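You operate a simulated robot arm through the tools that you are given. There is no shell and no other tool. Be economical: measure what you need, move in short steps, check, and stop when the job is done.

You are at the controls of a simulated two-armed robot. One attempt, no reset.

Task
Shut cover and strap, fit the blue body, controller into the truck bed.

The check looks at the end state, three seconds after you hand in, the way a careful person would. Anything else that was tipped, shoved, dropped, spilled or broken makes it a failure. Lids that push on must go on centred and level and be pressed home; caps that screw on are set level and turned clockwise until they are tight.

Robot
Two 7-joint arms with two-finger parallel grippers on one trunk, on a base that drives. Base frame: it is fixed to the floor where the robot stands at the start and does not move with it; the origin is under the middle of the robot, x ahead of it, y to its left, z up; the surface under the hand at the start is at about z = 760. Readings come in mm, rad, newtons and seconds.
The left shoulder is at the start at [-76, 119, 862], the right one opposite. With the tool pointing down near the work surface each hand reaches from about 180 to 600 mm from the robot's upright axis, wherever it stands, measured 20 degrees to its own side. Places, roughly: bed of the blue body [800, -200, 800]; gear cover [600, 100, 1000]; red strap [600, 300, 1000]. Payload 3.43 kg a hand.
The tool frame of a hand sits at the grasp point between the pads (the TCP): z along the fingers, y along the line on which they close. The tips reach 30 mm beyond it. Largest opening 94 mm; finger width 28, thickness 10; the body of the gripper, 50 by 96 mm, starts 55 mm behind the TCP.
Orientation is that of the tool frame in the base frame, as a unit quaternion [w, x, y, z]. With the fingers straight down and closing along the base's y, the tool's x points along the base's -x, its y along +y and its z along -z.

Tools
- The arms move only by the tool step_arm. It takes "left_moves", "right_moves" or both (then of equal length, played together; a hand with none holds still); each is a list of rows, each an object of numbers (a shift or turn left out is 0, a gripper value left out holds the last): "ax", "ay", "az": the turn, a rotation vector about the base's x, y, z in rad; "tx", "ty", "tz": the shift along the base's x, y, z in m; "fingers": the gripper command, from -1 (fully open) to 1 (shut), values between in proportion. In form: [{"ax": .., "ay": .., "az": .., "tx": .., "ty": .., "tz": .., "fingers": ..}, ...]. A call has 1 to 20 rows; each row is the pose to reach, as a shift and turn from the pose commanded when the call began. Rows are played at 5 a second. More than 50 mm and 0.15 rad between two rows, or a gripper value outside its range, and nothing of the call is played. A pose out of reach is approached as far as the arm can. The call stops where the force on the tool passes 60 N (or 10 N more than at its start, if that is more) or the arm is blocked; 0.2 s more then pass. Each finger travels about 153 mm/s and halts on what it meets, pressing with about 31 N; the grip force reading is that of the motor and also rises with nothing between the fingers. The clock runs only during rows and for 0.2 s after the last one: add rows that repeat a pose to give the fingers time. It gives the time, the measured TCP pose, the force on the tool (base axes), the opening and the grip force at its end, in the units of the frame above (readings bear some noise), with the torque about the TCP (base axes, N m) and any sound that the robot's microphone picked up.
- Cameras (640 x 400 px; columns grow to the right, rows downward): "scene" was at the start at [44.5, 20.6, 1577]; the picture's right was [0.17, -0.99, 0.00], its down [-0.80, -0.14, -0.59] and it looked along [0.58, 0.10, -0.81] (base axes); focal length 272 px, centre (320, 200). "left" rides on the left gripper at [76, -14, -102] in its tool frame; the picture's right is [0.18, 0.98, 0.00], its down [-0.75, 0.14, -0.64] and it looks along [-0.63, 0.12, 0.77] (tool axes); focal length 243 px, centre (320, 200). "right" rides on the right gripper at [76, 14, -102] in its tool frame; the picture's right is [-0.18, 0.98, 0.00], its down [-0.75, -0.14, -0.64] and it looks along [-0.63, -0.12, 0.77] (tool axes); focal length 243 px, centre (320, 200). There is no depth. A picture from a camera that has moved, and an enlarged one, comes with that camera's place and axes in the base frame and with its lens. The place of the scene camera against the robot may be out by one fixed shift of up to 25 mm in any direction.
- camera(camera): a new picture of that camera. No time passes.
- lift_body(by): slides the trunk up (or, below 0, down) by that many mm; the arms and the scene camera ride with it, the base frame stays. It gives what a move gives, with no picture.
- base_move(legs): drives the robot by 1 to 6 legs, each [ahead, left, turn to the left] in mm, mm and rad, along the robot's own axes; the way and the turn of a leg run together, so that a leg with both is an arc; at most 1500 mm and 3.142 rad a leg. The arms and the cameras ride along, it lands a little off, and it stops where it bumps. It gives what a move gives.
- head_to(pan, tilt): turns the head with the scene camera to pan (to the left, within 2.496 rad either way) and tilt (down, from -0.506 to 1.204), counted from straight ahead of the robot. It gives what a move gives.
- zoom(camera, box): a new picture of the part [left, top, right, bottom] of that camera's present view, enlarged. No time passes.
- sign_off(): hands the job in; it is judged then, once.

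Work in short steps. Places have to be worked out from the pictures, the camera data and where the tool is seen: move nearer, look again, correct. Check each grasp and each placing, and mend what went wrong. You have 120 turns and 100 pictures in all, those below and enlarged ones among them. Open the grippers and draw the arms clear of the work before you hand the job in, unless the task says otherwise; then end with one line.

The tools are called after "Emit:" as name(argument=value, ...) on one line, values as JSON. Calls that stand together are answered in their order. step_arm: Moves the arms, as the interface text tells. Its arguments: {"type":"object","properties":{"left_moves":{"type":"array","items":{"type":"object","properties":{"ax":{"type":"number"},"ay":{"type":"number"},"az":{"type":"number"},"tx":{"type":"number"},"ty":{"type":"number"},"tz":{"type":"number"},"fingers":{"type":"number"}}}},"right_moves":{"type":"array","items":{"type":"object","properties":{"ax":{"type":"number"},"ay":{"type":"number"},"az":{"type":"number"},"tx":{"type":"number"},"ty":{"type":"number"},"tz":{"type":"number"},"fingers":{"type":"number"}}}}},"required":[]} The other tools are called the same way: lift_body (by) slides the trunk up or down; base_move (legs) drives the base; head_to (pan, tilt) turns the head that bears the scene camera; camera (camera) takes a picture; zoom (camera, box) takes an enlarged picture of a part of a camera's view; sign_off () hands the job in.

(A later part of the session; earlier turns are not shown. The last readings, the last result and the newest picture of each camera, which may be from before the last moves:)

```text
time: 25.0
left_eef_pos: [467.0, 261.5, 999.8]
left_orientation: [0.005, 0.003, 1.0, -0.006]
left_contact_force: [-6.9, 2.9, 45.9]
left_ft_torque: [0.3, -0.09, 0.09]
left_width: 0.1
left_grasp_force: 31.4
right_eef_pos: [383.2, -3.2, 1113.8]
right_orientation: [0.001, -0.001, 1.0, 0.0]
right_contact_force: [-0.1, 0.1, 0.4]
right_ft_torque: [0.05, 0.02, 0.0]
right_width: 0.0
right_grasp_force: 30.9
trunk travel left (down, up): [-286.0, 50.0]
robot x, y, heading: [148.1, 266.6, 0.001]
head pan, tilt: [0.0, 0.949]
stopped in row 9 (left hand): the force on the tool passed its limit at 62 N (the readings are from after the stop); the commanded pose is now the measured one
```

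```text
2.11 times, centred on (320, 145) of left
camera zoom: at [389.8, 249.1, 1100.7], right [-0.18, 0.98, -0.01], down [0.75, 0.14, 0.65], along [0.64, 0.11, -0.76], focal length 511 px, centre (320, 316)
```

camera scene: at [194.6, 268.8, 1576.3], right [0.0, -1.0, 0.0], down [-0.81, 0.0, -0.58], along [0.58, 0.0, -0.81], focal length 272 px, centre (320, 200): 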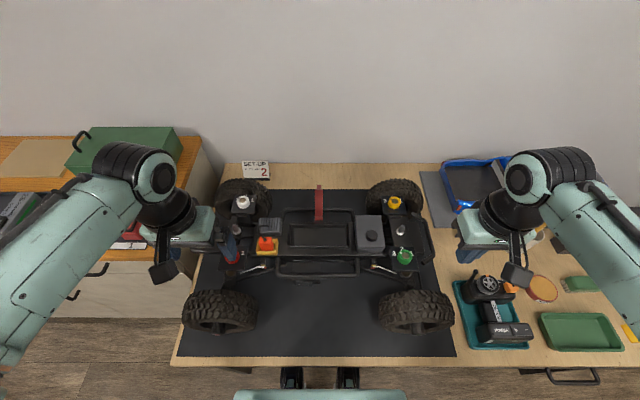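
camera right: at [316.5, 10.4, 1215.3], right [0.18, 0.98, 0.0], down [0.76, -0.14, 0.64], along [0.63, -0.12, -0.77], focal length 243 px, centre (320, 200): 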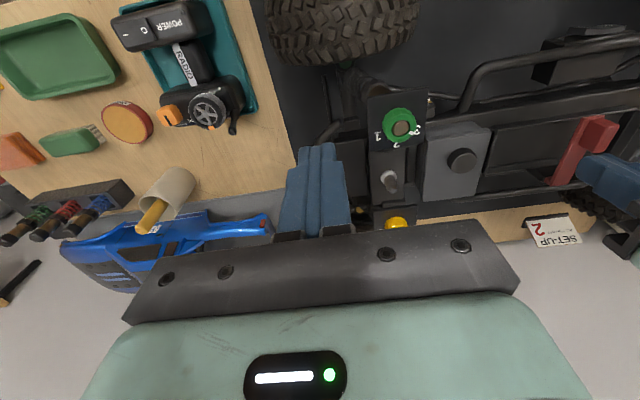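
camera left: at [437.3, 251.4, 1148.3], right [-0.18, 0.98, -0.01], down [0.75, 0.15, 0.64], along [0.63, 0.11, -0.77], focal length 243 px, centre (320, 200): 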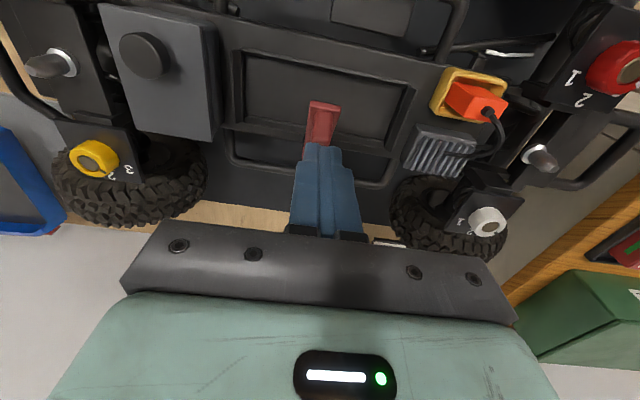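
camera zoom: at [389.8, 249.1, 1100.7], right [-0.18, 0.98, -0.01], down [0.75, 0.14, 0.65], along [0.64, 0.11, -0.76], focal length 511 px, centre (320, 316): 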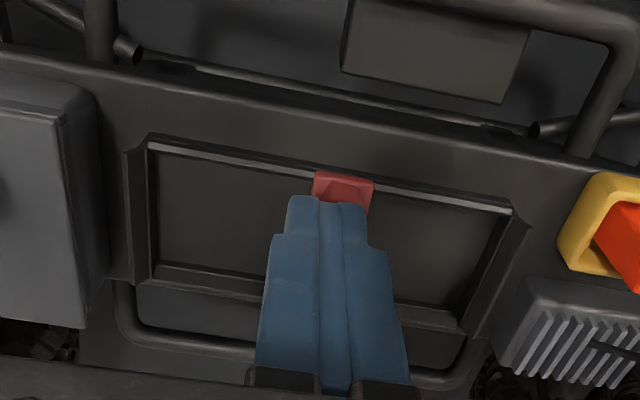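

Pressed to 60 N at tip z≈970. Lift and look at how the strap lies.

Emit:
step_arm(left_moves=[{"tz": 0.04}, {"tz": 0.085}, {"tz": 0.11, "ty": 0.035}, {"tz": 0.11, "ty": 0.08}, {"tz": 0.11, "ty": 0.125}, {"tz": 0.11, "ty": 0.17}, {"tz": 0.11, "ty": 0.21}])

Emit:
zoom(camera="scene", box=[250, 170, 390, 275])

Emit:
zoom(camera="right", box=[440, 60, 640, 260])

Emit:
zoom(camera="left", box=[0, 50, 240, 250])

```text
time: 26.6
left_eef_pos: [466.8, 473.0, 1102.0]
left_orientation: [-0.001, 0.004, 1.0, -0.001]
left_contact_force: [-0.6, 0.9, -0.5]
left_ft_torque: [0.01, -0.01, 0.02]
left_width: 0.0
left_grasp_force: 31.0
right_eef_pos: [387.6, -2.7, 1113.3]
right_orientation: [0.001, -0.001, 1.0, 0.0]
right_contact_force: [0.1, -0.5, 0.1]
right_ft_torque: [-0.01, 0.02, 0.01]
right_width: 0.3
right_grasp_force: 31.1
trunk travel left (down, up): [-286.0, 50.0]
robot x, y, heading: [150.6, 262.8, 0.004]
head pan, tilt: [0.0, 0.949]
```

```text
3.81 times, centred on (320, 222) of scene
camera zoom: at [194.4, 270.3, 1576.3], right [0.0, -1.0, 0.0], down [-0.81, 0.0, -0.58], along [0.58, 0.0, -0.81], focal length 1038 px, centre (320, 114)
```

zoom: 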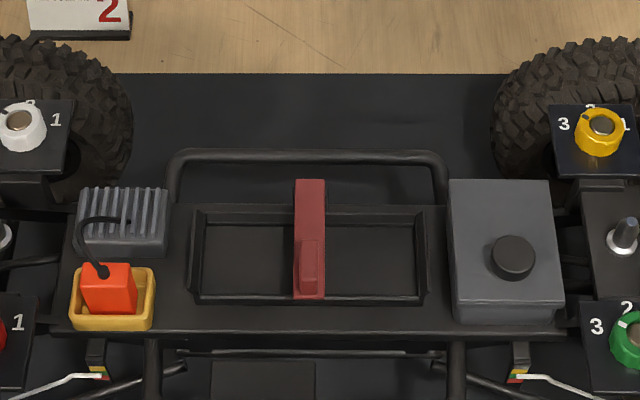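

```text
2.00 times, centred on (540, 160) of right
camera zoom: at [311.3, 11.7, 1216.3], right [0.18, 0.98, 0.0], down [0.75, -0.14, 0.64], along [0.63, -0.12, -0.77], focal length 485 px, centre (-120, 280)
```

zoom: 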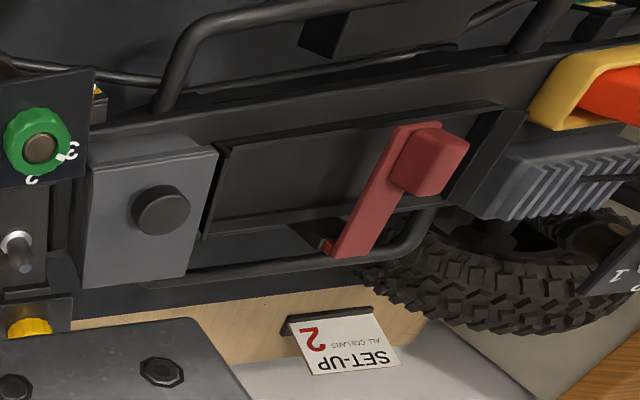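

```text
2.00 times, centred on (120, 150) of left
camera zoom: at [390.6, 459.6, 1204.5], right [-0.18, 0.98, 0.0], down [0.76, 0.14, 0.64], along [0.63, 0.11, -0.77], focal length 485 px, centre (720, 300)
```

zoom: 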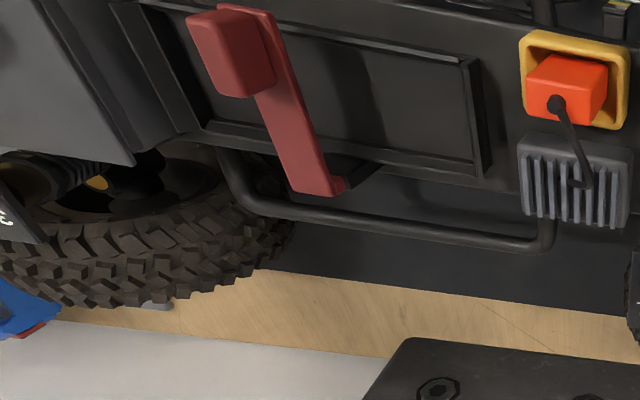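

The strap lies flat across the tray onto its front rim: closed. Next the body: I back off, drive right, and look at it from close.

Emit:
base_move(legs=[[-90, 0, 0], [0, -640, 0]])

Emit:
head_to(pan=0.0, tilt=0.75)

Emit:
camera(camera="scene")

```text
time: 33.4
left_eef_pos: [378.5, -168.9, 1101.7]
left_orientation: [-0.002, 0.004, 1.0, -0.002]
left_contact_force: [0.2, -0.2, 0.4]
left_ft_torque: [0.03, -0.01, 0.0]
left_width: 0.2
left_grasp_force: 30.2
right_eef_pos: [297.1, -643.3, 1114.8]
right_orientation: [0.0, 0.002, 1.0, 0.0]
right_contact_force: [0.1, -0.7, 0.4]
right_ft_torque: [-0.01, 0.01, 0.02]
right_width: 0.2
right_grasp_force: 31.3
trunk travel left (down, up): [-286.0, 50.0]
robot x, y, heading: [62.1, -374.6, -0.004]
head pan, tilt: [0.0, 0.949]
```

```text
time: 34.1
left_eef_pos: [377.4, -168.7, 1102.4]
left_orientation: [0.0, 0.005, 1.0, -0.002]
left_contact_force: [-0.4, 0.9, 0.6]
left_ft_torque: [-0.03, 0.0, 0.01]
left_width: 0.0
left_grasp_force: 31.1
right_eef_pos: [296.0, -642.6, 1114.2]
right_orientation: [0.0, 0.002, 1.0, 0.0]
right_contact_force: [0.4, 0.8, -0.4]
right_ft_torque: [-0.03, 0.0, 0.03]
right_width: 0.0
right_grasp_force: 30.8
trunk travel left (down, up): [-286.0, 50.0]
robot x, y, heading: [58.1, -372.9, -0.007]
head pan, tilt: [0.0, 0.75]
```

```text
59 pictures are left
camera scene: at [115.3, -369.2, 1591.7], right [0.0, -1.0, 0.0], down [-0.68, 0.0, -0.73], along [0.73, 0.0, -0.68], focal length 272 px, centre (320, 200)
```

scene: 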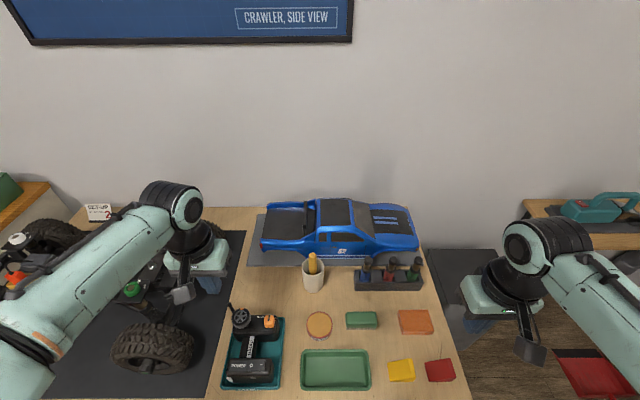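

A wall poster shows the crawler's side view; I look up at it for orientation, and enlarge the body.

Emit:
zoom(camera="scene", box=[240, 180, 440, 300])

Emit:
head_to(pan=0.3, tilt=0.1)

Emit:
camera(camera="scene")

```text
3.20 times, centred on (340, 240) of scene
camera zoom: at [115.3, -369.2, 1591.7], right [0.0, -1.0, 0.0], down [-0.68, 0.0, -0.73], along [0.73, 0.0, -0.68], focal length 872 px, centre (256, 72)
```

zoom: 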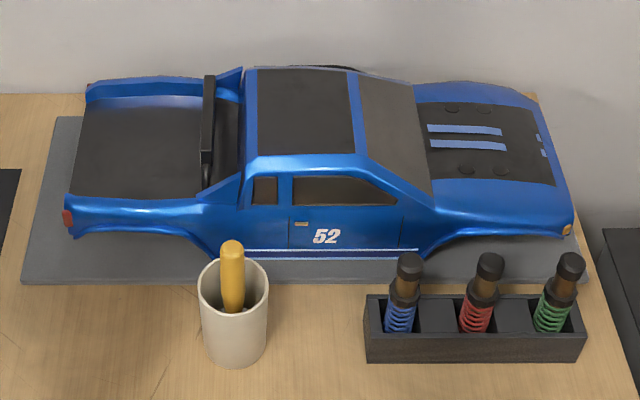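

```text
time: 35.2
left_eef_pos: [379.2, -168.9, 1102.3]
left_orientation: [0.0, 0.004, 1.0, -0.001]
left_contact_force: [-1.2, -0.9, 0.5]
left_ft_torque: [-0.01, -0.02, 0.02]
left_width: 0.0
left_grasp_force: 31.2
right_eef_pos: [296.5, -644.2, 1113.2]
right_orientation: [0.0, 0.002, 1.0, 0.0]
right_contact_force: [-0.4, 0.2, 0.7]
right_ft_torque: [0.0, -0.01, 0.0]
right_width: 0.1
right_grasp_force: 30.7
trunk travel left (down, up): [-286.0, 50.0]
robot x, y, heading: [57.5, -375.5, 0.001]
head pan, tilt: [0.3, 0.099]
```

```text
57 pictures are left
camera scene: at [120.5, -342.0, 1650.8], right [0.29, -0.96, 0.0], down [-0.1, -0.03, -0.99], along [0.95, 0.29, -0.1], focal length 272 px, centre (320, 200)
```

scene: 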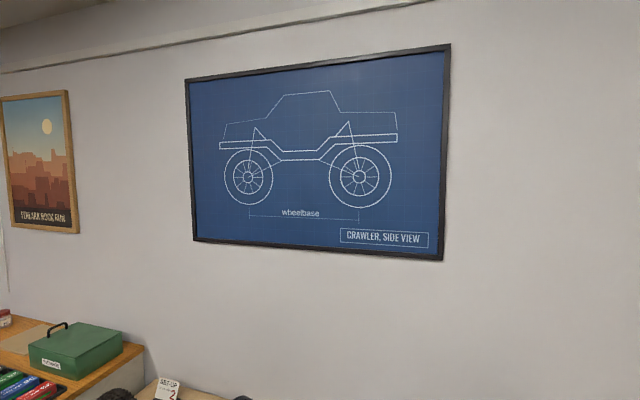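

The body spans roughly y −160…−730; the roll bar behind the cab sits at about (753,−320) and the tailgate wall at about (757,−173): two good grips. I drive to y≈−250 and forward in steps.

Emit:
base_move(legs=[[0, 125, 0], [90, 0, 0]])

Emit:
base_move(legs=[[70, 0, 0]])

Emit:
head_to(pan=0.0, tilt=0.8)

Emit:
camera(camera="scene")

```text
time: 37.6
left_eef_pos: [466.8, -43.4, 1101.0]
left_orientation: [-0.002, 0.005, 1.0, -0.002]
left_contact_force: [-0.1, 0.2, -0.2]
left_ft_torque: [0.02, 0.0, -0.03]
left_width: 0.0
left_grasp_force: 30.7
right_eef_pos: [383.8, -519.2, 1114.0]
right_orientation: [0.0, 0.002, 1.0, 0.0]
right_contact_force: [0.7, -0.5, 0.8]
right_ft_torque: [0.02, 0.01, 0.01]
right_width: 0.0
right_grasp_force: 31.4
trunk travel left (down, up): [-286.0, 50.0]
robot x, y, heading: [146.0, -255.8, -0.003]
head pan, tilt: [0.3, 0.099]
```

```text
time: 38.5
left_eef_pos: [484.5, -44.8, 1101.5]
left_orientation: [0.0, 0.003, 1.0, -0.001]
left_contact_force: [-0.2, 0.7, 0.6]
left_ft_torque: [0.02, -0.03, -0.01]
left_width: 0.0
left_grasp_force: 31.1
right_eef_pos: [403.2, -518.9, 1113.2]
right_orientation: [0.0, 0.0, 1.0, 0.001]
right_contact_force: [-0.4, -0.6, -0.2]
right_ft_torque: [0.03, -0.02, 0.0]
right_width: 0.0
right_grasp_force: 31.1
trunk travel left (down, up): [-286.0, 50.0]
robot x, y, heading: [168.1, -256.7, 0.002]
head pan, tilt: [0.3, 0.099]
stopped in leg 1: the robot was blocked; the commanded pose is now the measured one
```

```text
time: 39.6
left_eef_pos: [483.8, -44.2, 1101.8]
left_orientation: [0.0, 0.003, 1.0, -0.001]
left_contact_force: [-0.8, -1.0, 1.0]
left_ft_torque: [0.01, 0.04, 0.03]
left_width: 0.0
left_grasp_force: 31.1
right_eef_pos: [402.7, -518.6, 1115.2]
right_orientation: [0.0, 0.001, 1.0, 0.0]
right_contact_force: [-0.5, 0.6, 0.2]
right_ft_torque: [0.01, -0.02, -0.03]
right_width: 0.0
right_grasp_force: 31.0
trunk travel left (down, up): [-286.0, 50.0]
robot x, y, heading: [169.6, -254.2, 0.001]
head pan, tilt: [0.0, 0.799]
```

```text
56 pictures are left
camera scene: at [217.5, -245.1, 1588.0], right [0.0, -1.0, 0.0], down [-0.71, 0.0, -0.7], along [0.7, 0.0, -0.71], focal length 272 px, centre (320, 200)
```

scene: 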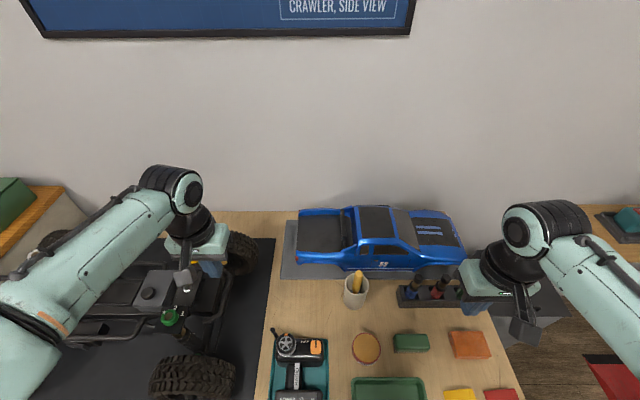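

Blocked at x=168 (nothing disturbed). I'll tilt the tools forward to gain reach. Enlarge the bed for geometry.

Emit:
zoom(camera="scene", box=[280, 190, 400, 290])

```text
4.00 times, centred on (340, 240) of scene
camera zoom: at [217.5, -245.1, 1588.0], right [0.0, -1.0, 0.0], down [-0.71, 0.0, -0.7], along [0.7, 0.0, -0.71], focal length 1090 px, centre (240, 40)
```

zoom: 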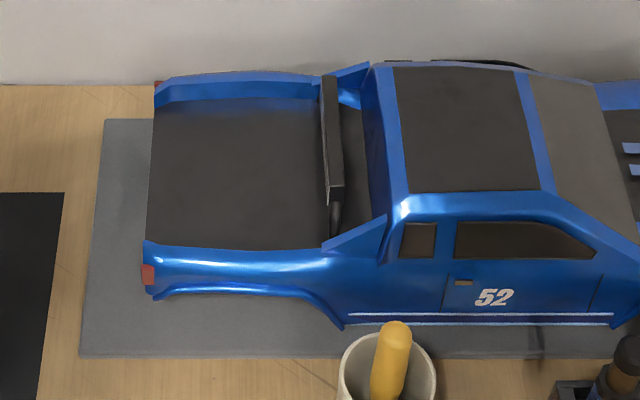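

I bring both wrist cameras towards the bed to measure the roll bar and walls.

Emit:
step_arm(left_moves=[{"tx": 0.02, "ty": -0.033, "tz": -0.01, "fingers": -1}, {"tx": 0.04, "ty": -0.065, "tz": -0.02}, {"tx": 0.06, "ty": -0.098, "tz": -0.03}, {"tx": 0.08, "ty": -0.13, "tz": -0.04}], right_moves=[{"tx": 0.03, "ty": 0.03, "tz": -0.01, "fingers": -1}, {"tx": 0.06, "ty": 0.06, "tz": -0.02}, {"tx": 0.09, "ty": 0.09, "tz": -0.03}, {"tx": 0.12, "ty": 0.12, "tz": -0.04}])

Emit:
camera(camera="left")

Emit:
camera(camera="right")

```text
time: 40.6
left_eef_pos: [564.2, -173.7, 1064.5]
left_orientation: [0.0, 0.003, 1.0, -0.001]
left_contact_force: [0.0, 0.7, -0.4]
left_ft_torque: [0.02, -0.01, 0.01]
left_width: 94.0
left_grasp_force: 0.1
right_eef_pos: [525.5, -399.2, 1074.9]
right_orientation: [0.001, 0.0, 1.0, 0.0]
right_contact_force: [-0.6, -0.3, -0.3]
right_ft_torque: [0.0, -0.01, -0.01]
right_width: 94.1
right_grasp_force: 0.1
trunk travel left (down, up): [-286.0, 50.0]
robot x, y, heading: [165.5, -255.9, -0.001]
head pan, tilt: [0.0, 0.799]
```

```text
54 pictures are left
camera left: at [489.0, -186.9, 1166.5], right [-0.18, 0.98, 0.0], down [0.75, 0.14, 0.64], along [0.63, 0.11, -0.77], focal length 243 px, centre (320, 200)
```

left: 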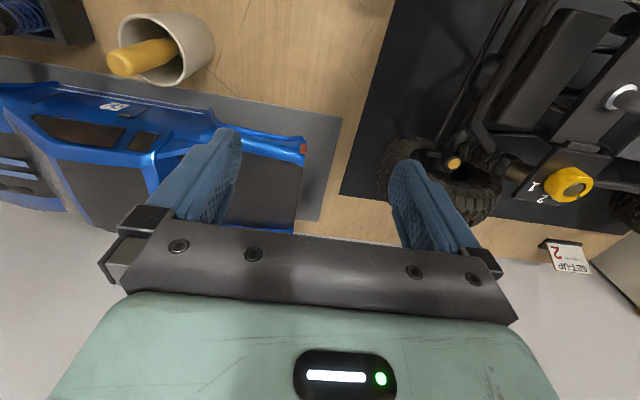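

```text
53 pictures are left
camera right: at [448.9, -384.5, 1176.8], right [0.18, 0.98, 0.0], down [0.75, -0.14, 0.64], along [0.63, -0.12, -0.77], focal length 243 px, centre (320, 200)
```

right: 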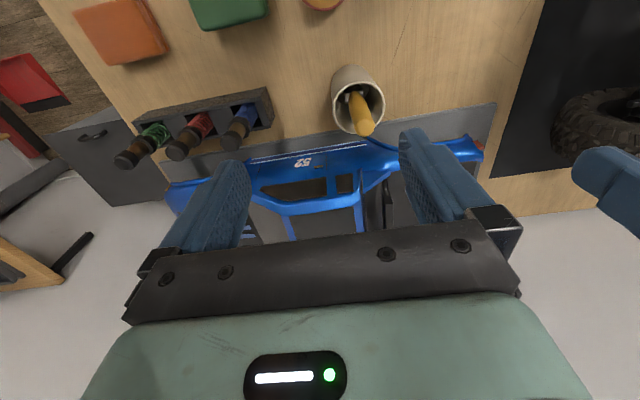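

Rear-near lamp triangulates to (660,−183,847), roof corner to ~(690,−373,891). I move both wrist cameras above the bed for a better measurement of the roll bar.

Emit:
step_arm(left_moves=[{"tx": 0.035, "ty": -0.007, "tz": -0.015}, {"tx": 0.07, "ty": -0.014, "tz": -0.03}, {"tx": 0.105, "ty": -0.02, "tz": -0.048}, {"tx": 0.136, "ty": -0.026, "tz": -0.065}], right_moves=[{"tx": 0.04, "ty": -0.007, "tz": -0.018}, {"tx": 0.08, "ty": -0.015, "tz": -0.036}, {"tx": 0.12, "ty": -0.022, "tz": -0.056}, {"tx": 0.16, "ty": -0.03, "tz": -0.075}])

Emit:
camera(camera="left")

Emit:
camera(camera="right")

```text
time: 41.6
left_eef_pos: [689.9, -199.0, 995.7]
left_orientation: [-0.001, 0.004, 1.0, -0.002]
left_contact_force: [0.0, 0.2, 0.3]
left_ft_torque: [0.0, -0.03, 0.0]
left_width: 94.2
left_grasp_force: 0.1
left hand out of reach, approached as far as the arm can: row 4
right_eef_pos: [686.7, -428.3, 1001.6]
right_orientation: [0.0, -0.001, 1.0, 0.0]
right_contact_force: [-0.6, 0.6, 0.0]
right_ft_torque: [0.01, -0.01, 0.0]
right_width: 93.9
right_grasp_force: 0.0
trunk travel left (down, up): [-286.0, 50.0]
robot x, y, heading: [167.9, -254.6, -0.001]
head pan, tilt: [0.0, 0.799]
```

```text
52 pictures are left
camera left: at [614.5, -212.1, 1098.0], right [-0.18, 0.98, 0.0], down [0.76, 0.14, 0.64], along [0.63, 0.11, -0.77], focal length 243 px, centre (320, 200)
```

left: 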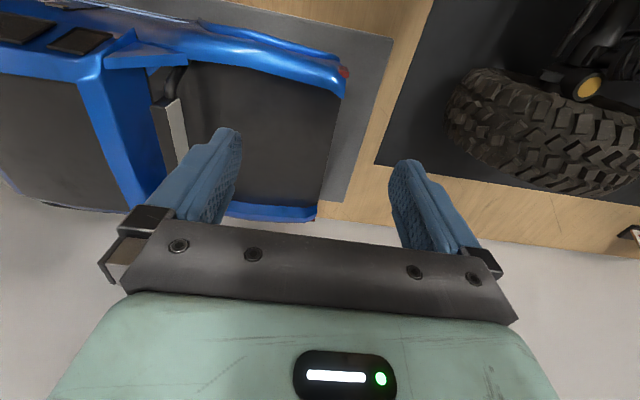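

```text
51 pictures are left
camera right: at [609.5, -413.8, 1103.2], right [0.18, 0.98, 0.0], down [0.75, -0.14, 0.64], along [0.63, -0.12, -0.77], focal length 243 px, centre (320, 200)
```

right: 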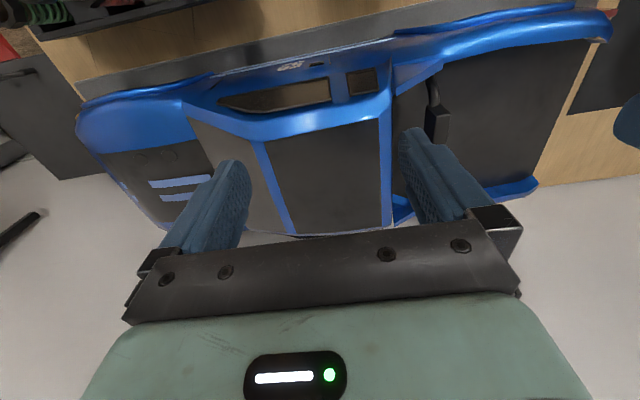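

Emit:
zoom(camera="left", box=[70, 20, 370, 225])

Emit:
zoom(camera="right", box=[360, 20, 620, 220])

```text
1.95 times, centred on (220, 122) of left
camera zoom: at [614.5, -212.1, 1098.0], right [-0.18, 0.98, 0.0], down [0.76, 0.14, 0.64], along [0.63, 0.11, -0.77], focal length 473 px, centre (515, 351)
```

zoom: 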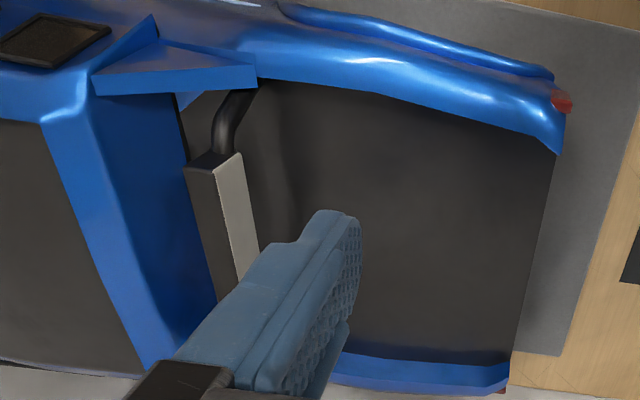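

```text
2.00 times, centred on (490, 120) of right
camera zoom: at [609.5, -413.8, 1103.2], right [0.18, 0.98, 0.0], down [0.75, -0.14, 0.64], along [0.63, -0.12, -0.77], focal length 485 px, centre (-20, 360)
```

zoom: 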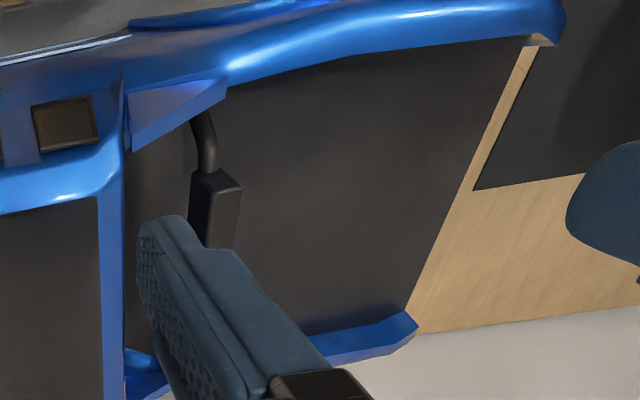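

No tailgate wall, but the roll bar is a sturdy rectangular bar: near end (703,−327), top z≈900; near bed wall spans x 654–676. Plan: right hand pinches the bar (closing along y), left hand pinches the near bed wall (closing along x). Raise the trunk for reach first.

Emit:
lift_body(by=45)

Emit:
step_arm(left_moves=[{"tx": -0.02, "ty": 0.04}, {"tx": -0.03, "ty": 0.08}, {"tx": -0.03, "ty": 0.1, "fingers": -0.2}, {"tx": -0.03, "ty": 0.1, "az": -0.14}, {"tx": -0.03, "ty": 0.1, "az": -0.28}, {"tx": -0.03, "ty": 0.1, "az": -0.42}, {"tx": -0.03, "ty": 0.1, "az": -0.56}, {"tx": -0.03, "ty": 0.1, "az": -0.7}, {"tx": -0.03, "ty": 0.1, "az": -0.84}, {"tx": -0.03, "ty": 0.1, "az": -0.98}, {"tx": -0.03, "ty": 0.1, "az": -1.12}, {"tx": -0.03, "ty": 0.1, "az": -1.26}, {"tx": -0.03, "ty": 0.1, "az": -1.4}, {"tx": -0.03, "ty": 0.1, "az": -1.54}, {"tx": -0.03, "ty": 0.1, "az": -1.571}])

Emit:
step_arm(right_moves=[{"ty": 0.035, "fingers": 0.02, "ay": -0.05}, {"ty": 0.07, "tx": 0.01, "ay": -0.1, "tz": -0.01}, {"ty": 0.103, "tx": 0.025, "ay": -0.15, "tz": -0.03}, {"ty": 0.103, "tx": 0.04, "ay": -0.2, "tz": -0.06}, {"ty": 0.103, "tx": 0.05, "ay": -0.25, "tz": -0.087}, {"ty": 0.103, "tx": 0.05, "ay": -0.25, "tz": -0.087}])

Emit:
camera(camera="right")

Emit:
camera(camera="left")

```text
time: 42.5
left_eef_pos: [692.2, -199.2, 1038.0]
left_orientation: [-0.001, 0.004, 1.0, -0.001]
left_contact_force: [0.0, 0.7, -0.1]
left_ft_torque: [-0.02, 0.0, 0.04]
left_width: 94.0
left_grasp_force: 0.1
right_eef_pos: [687.2, -427.8, 1043.6]
right_orientation: [-0.001, 0.0, 1.0, -0.001]
right_contact_force: [-0.1, 0.0, -0.1]
right_ft_torque: [0.02, -0.02, -0.01]
right_width: 94.1
right_grasp_force: 0.1
trunk travel left (down, up): [-331.0, 5.0]
robot x, y, heading: [171.2, -252.3, 0.004]
head pan, tilt: [0.0, 0.799]
```

```text
time: 45.7
left_eef_pos: [663.6, -98.8, 1040.2]
left_orientation: [-0.003, 0.71, 0.704, 0.0]
left_contact_force: [-0.4, -0.8, 0.5]
left_ft_torque: [0.02, 0.02, 0.03]
left_width: 56.6
left_grasp_force: 0.1
right_eef_pos: [686.6, -428.6, 1044.0]
right_orientation: [-0.001, 0.0, 1.0, 0.0]
right_contact_force: [-0.5, -0.1, 0.4]
right_ft_torque: [0.0, 0.0, -0.02]
right_width: 93.9
right_grasp_force: 0.0
trunk travel left (down, up): [-331.0, 5.0]
robot x, y, heading: [166.1, -251.8, 0.006]
head pan, tilt: [0.0, 0.799]
```

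```text
time: 47.1
left_eef_pos: [662.7, -99.1, 1039.3]
left_orientation: [-0.002, 0.71, 0.705, 0.0]
left_contact_force: [1.3, 0.9, 0.6]
left_ft_torque: [0.01, 0.01, -0.02]
left_width: 56.5
left_grasp_force: 0.0
right_eef_pos: [737.0, -324.5, 956.5]
right_orientation: [0.124, 0.0, 0.992, 0.0]
right_contact_force: [1.0, 0.7, 0.2]
right_ft_torque: [0.02, -0.03, 0.04]
right_width: 46.1
right_grasp_force: 0.0
trunk travel left (down, up): [-331.0, 5.0]
robot x, y, heading: [169.8, -248.2, 0.001]
head pan, tilt: [0.0, 0.799]
```

```text
48 pictures are left
camera right: at [637.9, -309.6, 1036.9], right [0.18, 0.98, 0.05], down [0.57, -0.14, 0.81], along [0.8, -0.12, -0.59], focal length 243 px, centre (320, 200)
```

right: 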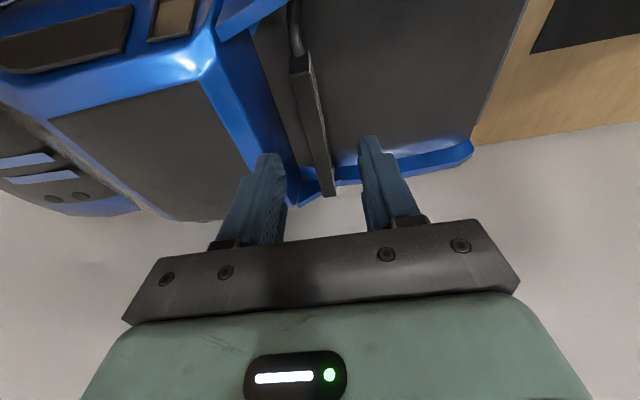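

```text
47 pictures are left
camera left: at [650.0, -23.0, 1142.1], right [0.98, 0.18, 0.0], down [0.14, -0.76, 0.64], along [0.11, -0.63, -0.77], focal length 243 px, centre (320, 200)
```

left: 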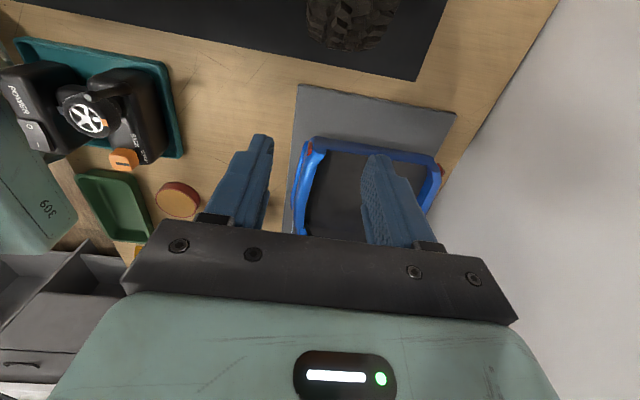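

Right fingers straddle the bar nicely. I lower the right hand 70 mm straight down (force-limited).

Emit:
step_arm(right_moves=[{"tz": -0.03}, {"tz": -0.05}, {"tz": -0.07}, {"tz": -0.07}])

Emit:
zoom(camera="right", box=[180, 0, 480, 240])

```text
time: 48.1
left_eef_pos: [662.6, -99.4, 1039.5]
left_orientation: [-0.002, 0.71, 0.705, 0.001]
left_contact_force: [-0.3, 0.9, 1.4]
left_ft_torque: [-0.03, -0.06, -0.01]
left_width: 56.6
left_grasp_force: 0.0
right_eef_pos: [737.2, -323.5, 888.1]
right_orientation: [0.124, 0.0, 0.992, -0.001]
right_contact_force: [-0.4, -0.2, 0.1]
right_ft_torque: [-0.01, -0.03, -0.01]
right_width: 46.0
right_grasp_force: 0.1
trunk travel left (down, up): [-331.0, 5.0]
robot x, y, heading: [168.2, -253.2, -0.001]
head pan, tilt: [0.0, 0.799]
```

```text
1.67 times, centred on (330, 120) of right
camera zoom: at [638.0, -309.1, 967.2], right [0.18, 0.98, 0.05], down [0.57, -0.14, 0.81], along [0.8, -0.12, -0.59], focal length 404 px, centre (303, 333)
```

zoom: 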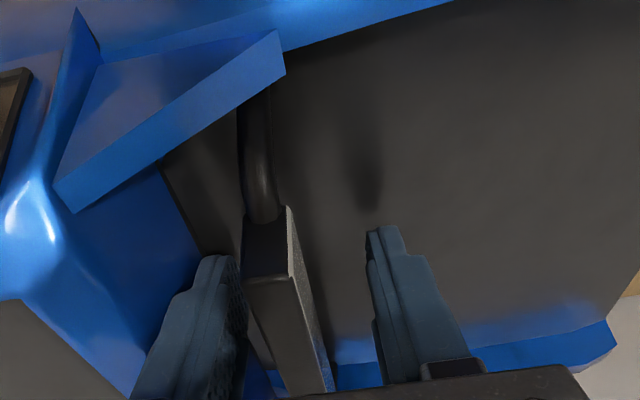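

The bar lies nearer the −y finger, so I shift about 7 mm that way while closing.

Emit:
step_arm(right_moves=[{"ty": -0.003, "fingers": 0.2}, {"ty": -0.007, "fingers": 0.35}, {"ty": -0.007, "fingers": 1}, {"ty": -0.007, "fingers": 1}, {"ty": -0.007, "fingers": 1}])

```text
time: 49.3
left_eef_pos: [662.6, -99.3, 1039.6]
left_orientation: [-0.002, 0.709, 0.705, 0.0]
left_contact_force: [0.4, 0.7, 0.4]
left_ft_torque: [-0.04, 0.01, 0.02]
left_width: 56.5
left_grasp_force: 0.1
right_eef_pos: [736.9, -331.5, 888.0]
right_orientation: [0.124, 0.0, 0.992, 0.001]
right_contact_force: [-0.6, 2.5, 0.3]
right_ft_torque: [-0.02, 0.31, -0.04]
right_width: 17.1
right_grasp_force: 31.5
trunk travel left (down, up): [-331.0, 5.0]
robot x, y, heading: [166.2, -254.8, -0.0]
head pan, tilt: [0.0, 0.799]
```

Bar gripped (17 mm wide). Now the left hand goes above the near bed wall.

Emit:
step_arm(left_moves=[{"ty": -0.04, "tz": -0.02}, {"ty": -0.08, "tz": -0.045, "tx": 0.003}, {"ty": -0.113, "tz": -0.07, "tx": 0.006}, {"ty": -0.118, "tz": -0.1, "tx": 0.006}, {"ty": -0.118, "tz": -0.13, "tx": 0.006}])

Emit:
zoom(camera="left", box=[180, 0, 480, 240])

```text
time: 50.5
left_eef_pos: [669.1, -215.4, 908.3]
left_orientation: [-0.002, 0.71, 0.705, 0.0]
left_contact_force: [0.1, -0.3, -0.3]
left_ft_torque: [-0.01, -0.01, -0.02]
left_width: 56.4
left_grasp_force: 0.0
right_eef_pos: [736.4, -330.5, 886.6]
right_orientation: [0.125, -0.001, 0.992, 0.001]
right_contact_force: [1.3, 0.6, -0.3]
right_ft_torque: [0.02, 0.17, -0.05]
right_width: 17.1
right_grasp_force: 31.6
trunk travel left (down, up): [-331.0, 5.0]
robot x, y, heading: [167.2, -249.9, 0.002]
head pan, tilt: [0.0, 0.799]
```

```text
1.67 times, centred on (330, 120) of left
camera zoom: at [655.8, -139.5, 1011.5], right [0.98, 0.18, 0.0], down [0.14, -0.76, 0.64], along [0.11, -0.63, -0.77], focal length 404 px, centre (303, 333)
```

zoom: 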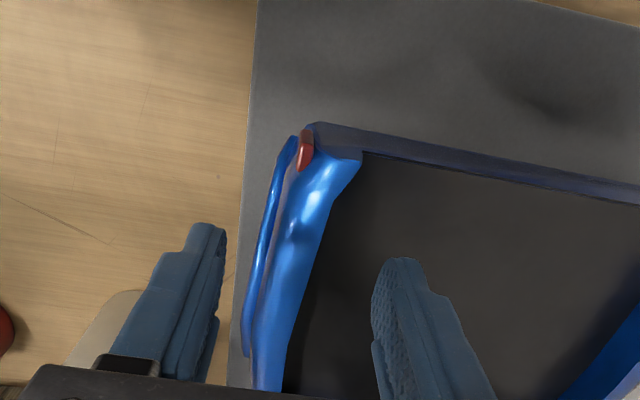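

The wall sits between the fingers; I lower in small steps until the inner fingertip feels the bed floor.

Emit:
step_arm(left_moves=[{"tx": -0.003, "tz": -0.02}, {"tx": -0.003, "tz": -0.035}, {"tx": -0.003, "tz": -0.043}, {"tx": -0.003, "tz": -0.048}, {"tx": -0.003, "tz": -0.052}])

Emit:
zoom(camera="left", box=[180, 0, 480, 240])

```text
time: 51.7
left_eef_pos: [666.1, -216.2, 855.9]
left_orientation: [-0.002, 0.709, 0.705, 0.001]
left_contact_force: [1.6, -2.3, 14.4]
left_ft_torque: [-0.28, -0.47, 0.0]
left_width: 57.0
left_grasp_force: 0.2
right_eef_pos: [735.7, -330.8, 886.0]
right_orientation: [0.122, 0.0, 0.992, -0.001]
right_contact_force: [-1.7, 7.4, -10.6]
right_ft_torque: [-0.61, 0.08, -0.42]
right_width: 20.1
right_grasp_force: 31.1
trunk travel left (down, up): [-331.0, 5.0]
robot x, y, heading: [173.9, -255.0, -0.002]
head pan, tilt: [0.0, 0.799]
```

```text
1.67 times, centred on (330, 120) of left
camera zoom: at [652.8, -139.6, 959.3], right [0.98, 0.18, 0.0], down [0.14, -0.76, 0.64], along [0.11, -0.63, -0.77], focal length 404 px, centre (303, 333)
```

zoom: 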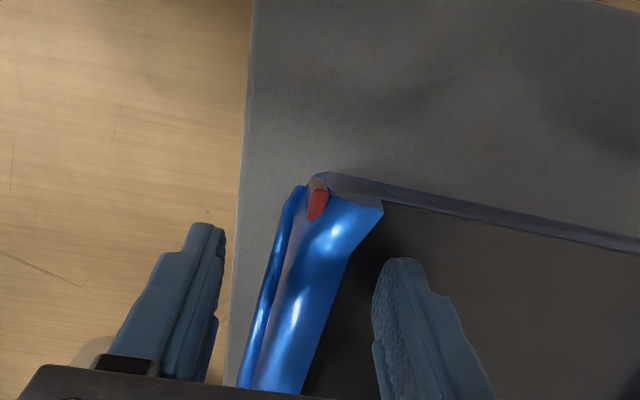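

Floor contact at tip z≈826. I raise 4 mm and close on the wall.

Emit:
step_arm(left_moves=[{"tz": 0.004}, {"tz": 0.004, "tx": -0.003, "fingers": 0.1}, {"tz": 0.004, "tx": -0.003, "fingers": 0.4}, {"tz": 0.004, "tx": -0.003, "fingers": 1}, {"tz": 0.004, "tx": -0.003, "fingers": 1}, {"tz": 0.004, "tx": -0.003, "fingers": 1}])

Emit:
zoom(camera="left", box=[180, 0, 480, 240])

```text
time: 53.1
left_eef_pos: [663.1, -216.7, 860.0]
left_orientation: [-0.003, 0.709, 0.705, 0.0]
left_contact_force: [0.5, 5.3, 2.8]
left_ft_torque: [-0.05, -0.1, 0.44]
left_width: 17.9
left_grasp_force: 30.9
right_eef_pos: [736.5, -333.4, 888.0]
right_orientation: [0.124, 0.0, 0.992, -0.001]
right_contact_force: [-0.9, -9.8, -1.7]
right_ft_torque: [-0.62, 0.34, 0.25]
right_width: 19.1
right_grasp_force: 30.7
trunk travel left (down, up): [-331.0, 5.0]
robot x, y, heading: [165.8, -255.2, 0.0]
head pan, tilt: [0.0, 0.799]
```

```text
1.67 times, centred on (330, 120) of left
camera zoom: at [649.7, -140.3, 963.4], right [0.98, 0.18, 0.0], down [0.14, -0.76, 0.64], along [0.11, -0.63, -0.77], focal length 404 px, centre (303, 333)
```

zoom: 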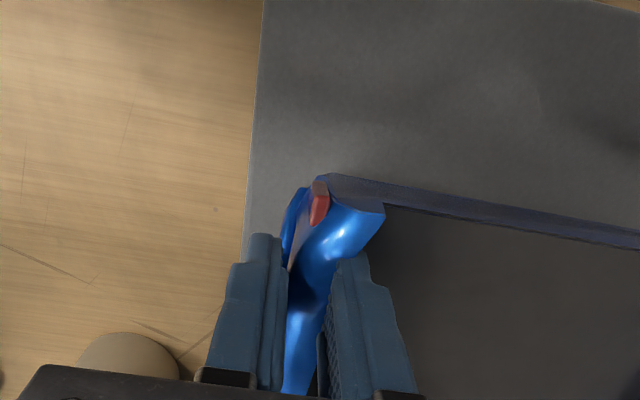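

Both grips hold. Lift both 20 mm together and check.

Emit:
step_arm(left_moves=[{"tz": 0.005}, {"tz": 0.01}, {"tz": 0.015}, {"tz": 0.02}, {"tz": 0.02}], right_moves=[{"tz": 0.005}, {"tz": 0.01}, {"tz": 0.015}, {"tz": 0.02}, {"tz": 0.02}])

Emit:
camera(camera="scene")

```text
time: 54.3
left_eef_pos: [663.4, -216.6, 879.9]
left_orientation: [-0.004, 0.709, 0.705, 0.0]
left_contact_force: [-4.9, 11.8, -2.7]
left_ft_torque: [0.78, -0.02, 0.18]
left_width: 17.7
left_grasp_force: 31.3
right_eef_pos: [736.2, -333.3, 907.7]
right_orientation: [0.125, 0.0, 0.992, -0.001]
right_contact_force: [4.6, -11.3, -0.3]
right_ft_torque: [-0.59, 0.14, 0.21]
right_width: 19.1
right_grasp_force: 30.8
trunk travel left (down, up): [-331.0, 5.0]
robot x, y, heading: [169.9, -250.0, 0.001]
head pan, tilt: [0.0, 0.799]
```

```text
42 pictures are left
camera scene: at [221.3, -245.1, 1635.5], right [0.0, -1.0, 0.0], down [-0.72, 0.0, -0.7], along [0.7, 0.0, -0.72], focal length 272 px, centre (320, 200)
```

scene: 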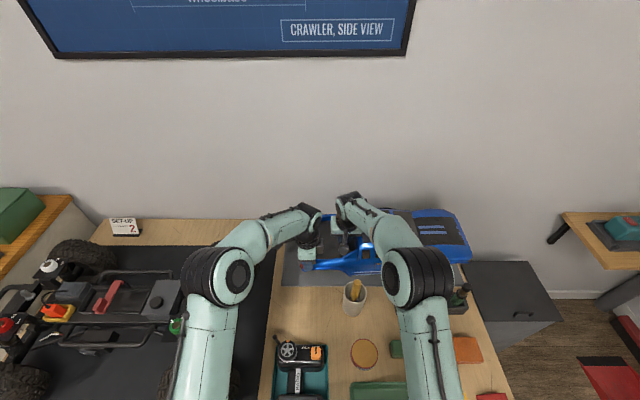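

Body is light (~0.3 kg) and level. Lift a further 100 mm, easing 20 mm toward the robot.

Emit:
step_arm(left_moves=[{"tz": 0.02}, {"tz": 0.04}, {"tz": 0.06, "tx": -0.005}, {"tz": 0.08, "tx": -0.012}, {"tz": 0.1, "tx": -0.02}, {"tz": 0.12, "tx": -0.025}], right_moves=[{"tz": 0.02}, {"tz": 0.04}, {"tz": 0.06, "tx": -0.005}, {"tz": 0.08, "tx": -0.012}, {"tz": 0.1, "tx": -0.02}, {"tz": 0.12, "tx": -0.025}])

Emit:
camera(camera="scene")

```text
time: 55.7
left_eef_pos: [636.5, -217.9, 1000.0]
left_orientation: [-0.004, 0.709, 0.705, 0.0]
left_contact_force: [-12.0, 15.7, 2.0]
left_ft_torque: [0.1, -0.08, -0.29]
left_width: 17.3
left_grasp_force: 31.3
right_eef_pos: [710.5, -333.2, 1029.0]
right_orientation: [0.125, 0.0, 0.992, -0.002]
right_contact_force: [11.7, -17.5, -4.1]
right_ft_torque: [-0.48, -0.25, 0.13]
right_width: 19.3
right_grasp_force: 31.5
trunk travel left (down, up): [-331.0, 5.0]
robot x, y, heading: [166.6, -252.2, 0.001]
head pan, tilt: [0.0, 0.799]
```

```text
41 pictures are left
camera scene: at [220.6, -245.1, 1635.5], right [0.0, -1.0, 0.0], down [-0.72, 0.0, -0.7], along [0.7, 0.0, -0.72], focal length 272 px, centre (320, 200)
```

scene: 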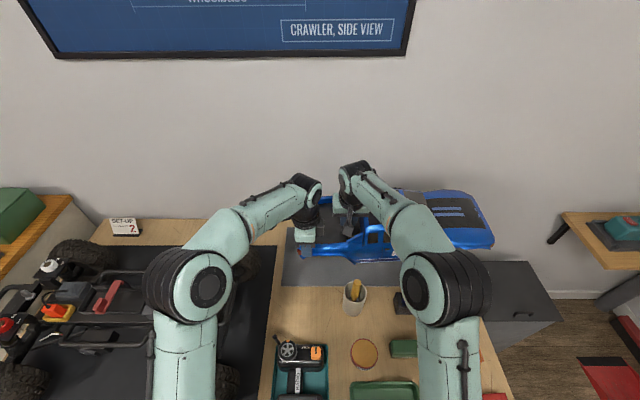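

The pen in the cup reaches z≈927, so I lift another 75 mm before backing off, and relieve the small squeeze between the hands.

Emit:
step_arm(left_moves=[{"tz": 0.02, "ty": 0.001}, {"tz": 0.04, "tx": -0.006, "ty": 0.002}, {"tz": 0.06, "tx": -0.016, "ty": 0.002}, {"tz": 0.075, "tx": -0.026, "ty": 0.002}], right_moves=[{"tz": 0.02}, {"tz": 0.04, "tx": -0.005}, {"tz": 0.06, "tx": -0.015}, {"tz": 0.075, "tx": -0.025}])

```text
time: 56.7
left_eef_pos: [613.1, -215.3, 1076.3]
left_orientation: [-0.002, 0.711, 0.704, 0.0]
left_contact_force: [-8.5, 7.4, -6.0]
left_ft_torque: [1.12, -0.04, -0.36]
left_width: 17.7
left_grasp_force: 31.5
right_eef_pos: [684.2, -332.4, 1101.3]
right_orientation: [0.125, 0.0, 0.992, 0.001]
right_contact_force: [7.9, -7.6, 1.5]
right_ft_torque: [-0.44, 0.19, -0.13]
right_width: 18.9
right_grasp_force: 31.0
trunk travel left (down, up): [-331.0, 5.0]
robot x, y, heading: [169.1, -253.4, 0.002]
head pan, tilt: [0.0, 0.799]
```

Forces eased. Back off 200 mm with the body held.

Emit:
base_move(legs=[[-200, 0, 0]])

Emit:
camera(camera="scene")

```text
time: 58.2
left_eef_pos: [417.0, -213.3, 1076.5]
left_orientation: [-0.002, 0.709, 0.705, -0.001]
left_contact_force: [-7.2, 3.0, -0.9]
left_ft_torque: [0.86, -0.02, -0.51]
left_width: 17.6
left_grasp_force: 30.8
right_eef_pos: [489.1, -331.3, 1101.1]
right_orientation: [0.125, 0.0, 0.992, 0.0]
right_contact_force: [7.1, -2.7, -1.3]
right_ft_torque: [-0.56, -0.02, -0.23]
right_width: 18.5
right_grasp_force: 31.4
trunk travel left (down, up): [-331.0, 5.0]
robot x, y, heading: [-29.0, -256.9, 0.0]
head pan, tilt: [0.0, 0.799]
```

```text
40 pictures are left
camera scene: at [24.7, -245.1, 1635.8], right [0.0, -1.0, 0.0], down [-0.72, 0.0, -0.7], along [0.7, 0.0, -0.72], focal length 272 px, centre (320, 200)
```

scene: 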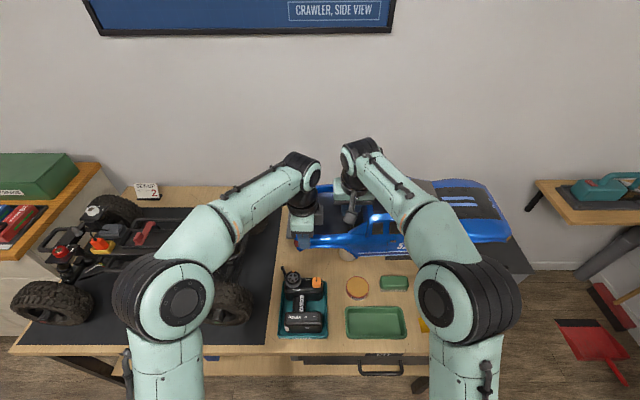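

Now lift a bit more for clearance over the collars and posts (tips at z≈982), then drive left toward the chassis.

Emit:
step_arm(left_moves=[{"tz": 0.02}, {"tz": 0.04, "tx": -0.001}, {"tz": 0.06, "tx": -0.001}, {"tz": 0.07, "tx": -0.001}], right_moves=[{"tz": 0.02}, {"tz": 0.04}, {"tz": 0.06}, {"tz": 0.07}])

Emit:
base_move(legs=[[0, 400, 0], [0, 328, 0]])

Emit:
camera(camera="scene")

```text
time: 59.2
left_eef_pos: [415.2, -214.8, 1145.3]
left_orientation: [-0.001, 0.709, 0.705, 0.0]
left_contact_force: [1.8, -5.0, 2.2]
left_ft_torque: [0.66, -0.07, 0.04]
left_width: 17.6
left_grasp_force: 30.5
right_eef_pos: [488.5, -331.5, 1170.1]
right_orientation: [0.124, 0.0, 0.992, 0.0]
right_contact_force: [-2.2, 4.2, -4.8]
right_ft_torque: [-0.61, 0.05, -0.11]
right_width: 18.7
right_grasp_force: 31.1
trunk travel left (down, up): [-331.0, 5.0]
robot x, y, heading: [-27.7, -252.2, 0.001]
head pan, tilt: [0.0, 0.799]
```

```text
time: 66.2
left_eef_pos: [414.7, 498.3, 1144.8]
left_orientation: [-0.001, 0.71, 0.704, 0.0]
left_contact_force: [4.0, -7.3, 7.9]
left_ft_torque: [0.12, -0.33, 0.13]
left_width: 17.7
left_grasp_force: 31.2
right_eef_pos: [487.6, 380.3, 1170.8]
right_orientation: [0.124, -0.001, 0.992, 0.0]
right_contact_force: [-4.6, 7.5, -11.2]
right_ft_torque: [-0.64, -0.09, -0.06]
right_width: 18.8
right_grasp_force: 30.6
trunk travel left (down, up): [-331.0, 5.0]
robot x, y, heading: [-30.3, 460.1, 0.002]
head pan, tilt: [0.0, 0.799]
```

```text
39 pictures are left
camera scene: at [23.9, 467.9, 1635.5], right [0.0, -1.0, 0.0], down [-0.72, 0.0, -0.7], along [0.7, 0.0, -0.72], focal length 272 px, centre (320, 200)
```

scene: 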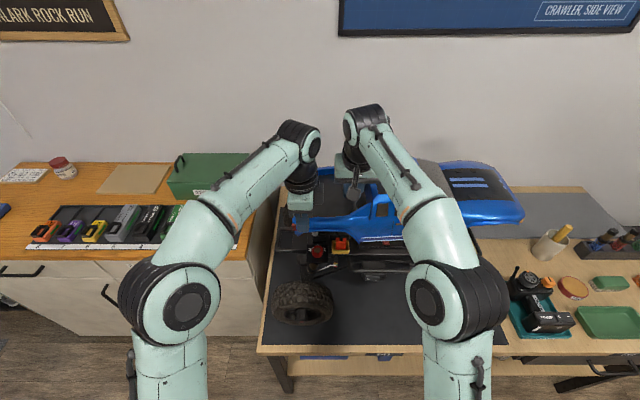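

Shift the body +20 mm in y and −3 mm in x with the arms so its centre lies over the post midpoint (511, 270), then lower 70 mm by the trunk.

Emit:
step_arm(left_moves=[{"tx": -0.001, "ty": 0.007}, {"tx": -0.003, "ty": 0.014}, {"tx": -0.003, "ty": 0.02}, {"tx": -0.003, "ty": 0.02}], right_moves=[{"tx": -0.001, "ty": 0.007}, {"tx": -0.003, "ty": 0.014}, {"tx": -0.003, "ty": 0.02}, {"tx": -0.003, "ty": 0.02}])

Emit:
lift_body(by=-60)

Emit:
zoom(camera="scene", box=[260, 140, 540, 330])

```text
time: 67.2
left_eef_pos: [411.0, 519.5, 1145.0]
left_orientation: [-0.001, 0.709, 0.705, -0.002]
left_contact_force: [0.4, 0.2, 6.4]
left_ft_torque: [0.24, -0.03, 0.1]
left_width: 17.5
left_grasp_force: 31.5
right_eef_pos: [484.7, 399.7, 1170.4]
right_orientation: [0.122, -0.001, 0.992, -0.001]
right_contact_force: [0.1, 0.8, -8.6]
right_ft_torque: [-0.63, -0.28, -0.05]
right_width: 18.5
right_grasp_force: 31.3
trunk travel left (down, up): [-331.0, 5.0]
robot x, y, heading: [-26.9, 456.4, 0.003]
head pan, tilt: [0.0, 0.799]
```

```text
time: 68.2
left_eef_pos: [411.6, 519.2, 1084.8]
left_orientation: [-0.002, 0.71, 0.704, 0.0]
left_contact_force: [0.7, -0.4, 5.0]
left_ft_torque: [0.42, -0.18, 0.16]
left_width: 17.2
left_grasp_force: 31.5
right_eef_pos: [485.6, 400.9, 1109.7]
right_orientation: [0.124, -0.001, 0.992, 0.0]
right_contact_force: [-0.1, -0.2, -7.4]
right_ft_torque: [-0.64, -0.05, -0.12]
right_width: 18.5
right_grasp_force: 30.7
trunk travel left (down, up): [-271.0, 65.0]
robot x, y, heading: [-26.5, 462.4, -0.001]
head pan, tilt: [0.0, 0.799]
```

```text
2.11 times, centred on (400, 235) of scene
camera zoom: at [24.8, 467.9, 1571.3], right [0.0, -1.0, 0.0], down [-0.72, 0.0, -0.7], along [0.7, 0.0, -0.72], focal length 574 px, centre (152, 126)
```

zoom: 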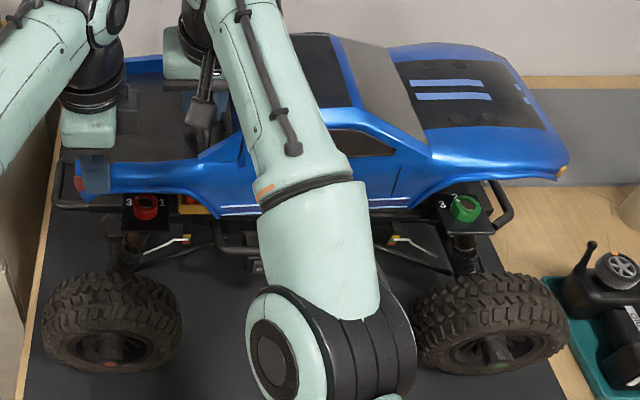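

The wheel arches frame the shock towers symmetrically. Lower further with the trunk, watching forces.

Emit:
lift_body(by=-35)

Emit:
lift_body(by=-12)

Emit:
zoom(camera="scene", box=[260, 140, 540, 330])

```text
time: 69.0
left_eef_pos: [412.1, 519.3, 1049.6]
left_orientation: [-0.006, 0.709, 0.705, -0.001]
left_contact_force: [-21.4, 14.4, -6.4]
left_ft_torque: [1.14, 0.29, -0.94]
left_width: 18.2
left_grasp_force: 31.4
right_eef_pos: [479.3, 397.5, 1065.6]
right_orientation: [0.119, 0.003, 0.993, -0.002]
right_contact_force: [21.3, -14.5, 2.8]
right_ft_torque: [-0.32, -0.11, -0.75]
right_width: 18.3
right_grasp_force: 31.3
trunk travel left (down, up): [-236.0, 100.0]
robot x, y, heading: [-29.4, 458.9, 0.001]
head pan, tilt: [0.0, 0.799]
```

```text
time: 69.6
left_eef_pos: [410.4, 519.3, 1038.2]
left_orientation: [-0.005, 0.709, 0.705, -0.001]
left_contact_force: [-23.2, 18.9, -8.8]
left_ft_torque: [1.03, 0.14, -0.94]
left_width: 18.2
left_grasp_force: 30.9
right_eef_pos: [478.4, 397.4, 1052.9]
right_orientation: [0.119, 0.002, 0.993, -0.002]
right_contact_force: [22.8, -19.6, 5.7]
right_ft_torque: [-0.14, 0.14, -0.71]
right_width: 18.0
right_grasp_force: 31.0
trunk travel left (down, up): [-224.0, 112.0]
robot x, y, heading: [-29.3, 458.6, -0.0]
head pan, tilt: [0.0, 0.799]
```

```text
2.11 times, centred on (400, 235) of scene
camera zoom: at [25.2, 467.9, 1523.1], right [0.0, -1.0, 0.0], down [-0.72, 0.0, -0.7], along [0.7, 0.0, -0.72], focal length 574 px, centre (152, 126)
```

zoom: 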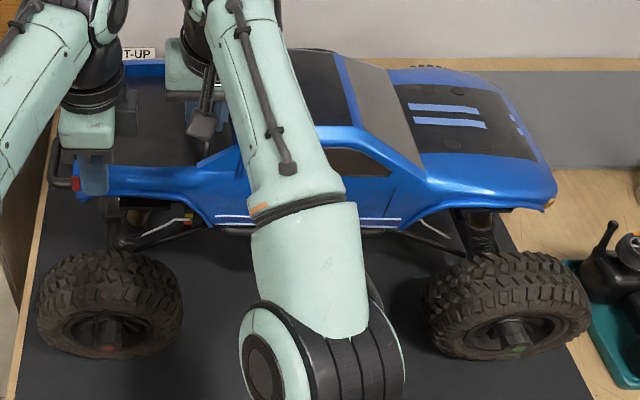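

The right hand was displaced 9 mm as the trunk dropped — its elbow probably nears the table/tyre. I raise the trunk back, and will lower with the arms instead.

Emit:
lift_body(by=47)

Emit:
camera(camera="scene")

```text
time: 70.5
left_eef_pos: [409.0, 519.1, 1086.1]
left_orientation: [-0.004, 0.71, 0.704, -0.001]
left_contact_force: [-22.3, 18.1, -3.7]
left_ft_torque: [0.56, 0.16, -0.85]
left_width: 17.9
left_grasp_force: 30.7
right_eef_pos: [477.3, 397.8, 1098.9]
right_orientation: [0.117, 0.001, 0.993, -0.002]
right_contact_force: [21.8, -18.1, 0.6]
right_ft_torque: [-0.05, -0.07, -0.6]
right_width: 17.4
right_grasp_force: 30.8
trunk travel left (down, up): [-271.0, 65.0]
robot x, y, heading: [-26.6, 461.9, -0.007]
head pan, tilt: [0.0, 0.799]
```

```text
36 pictures are left
camera scene: at [24.0, 467.9, 1571.2], right [0.0, -1.0, 0.0], down [-0.72, 0.0, -0.7], along [0.7, 0.0, -0.72], focal length 272 px, centre (320, 200)
```

scene: 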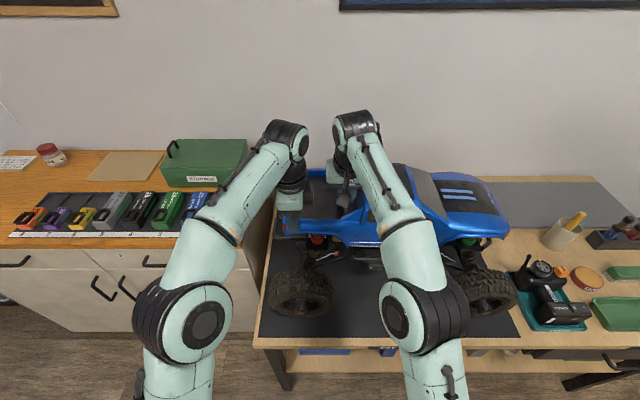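

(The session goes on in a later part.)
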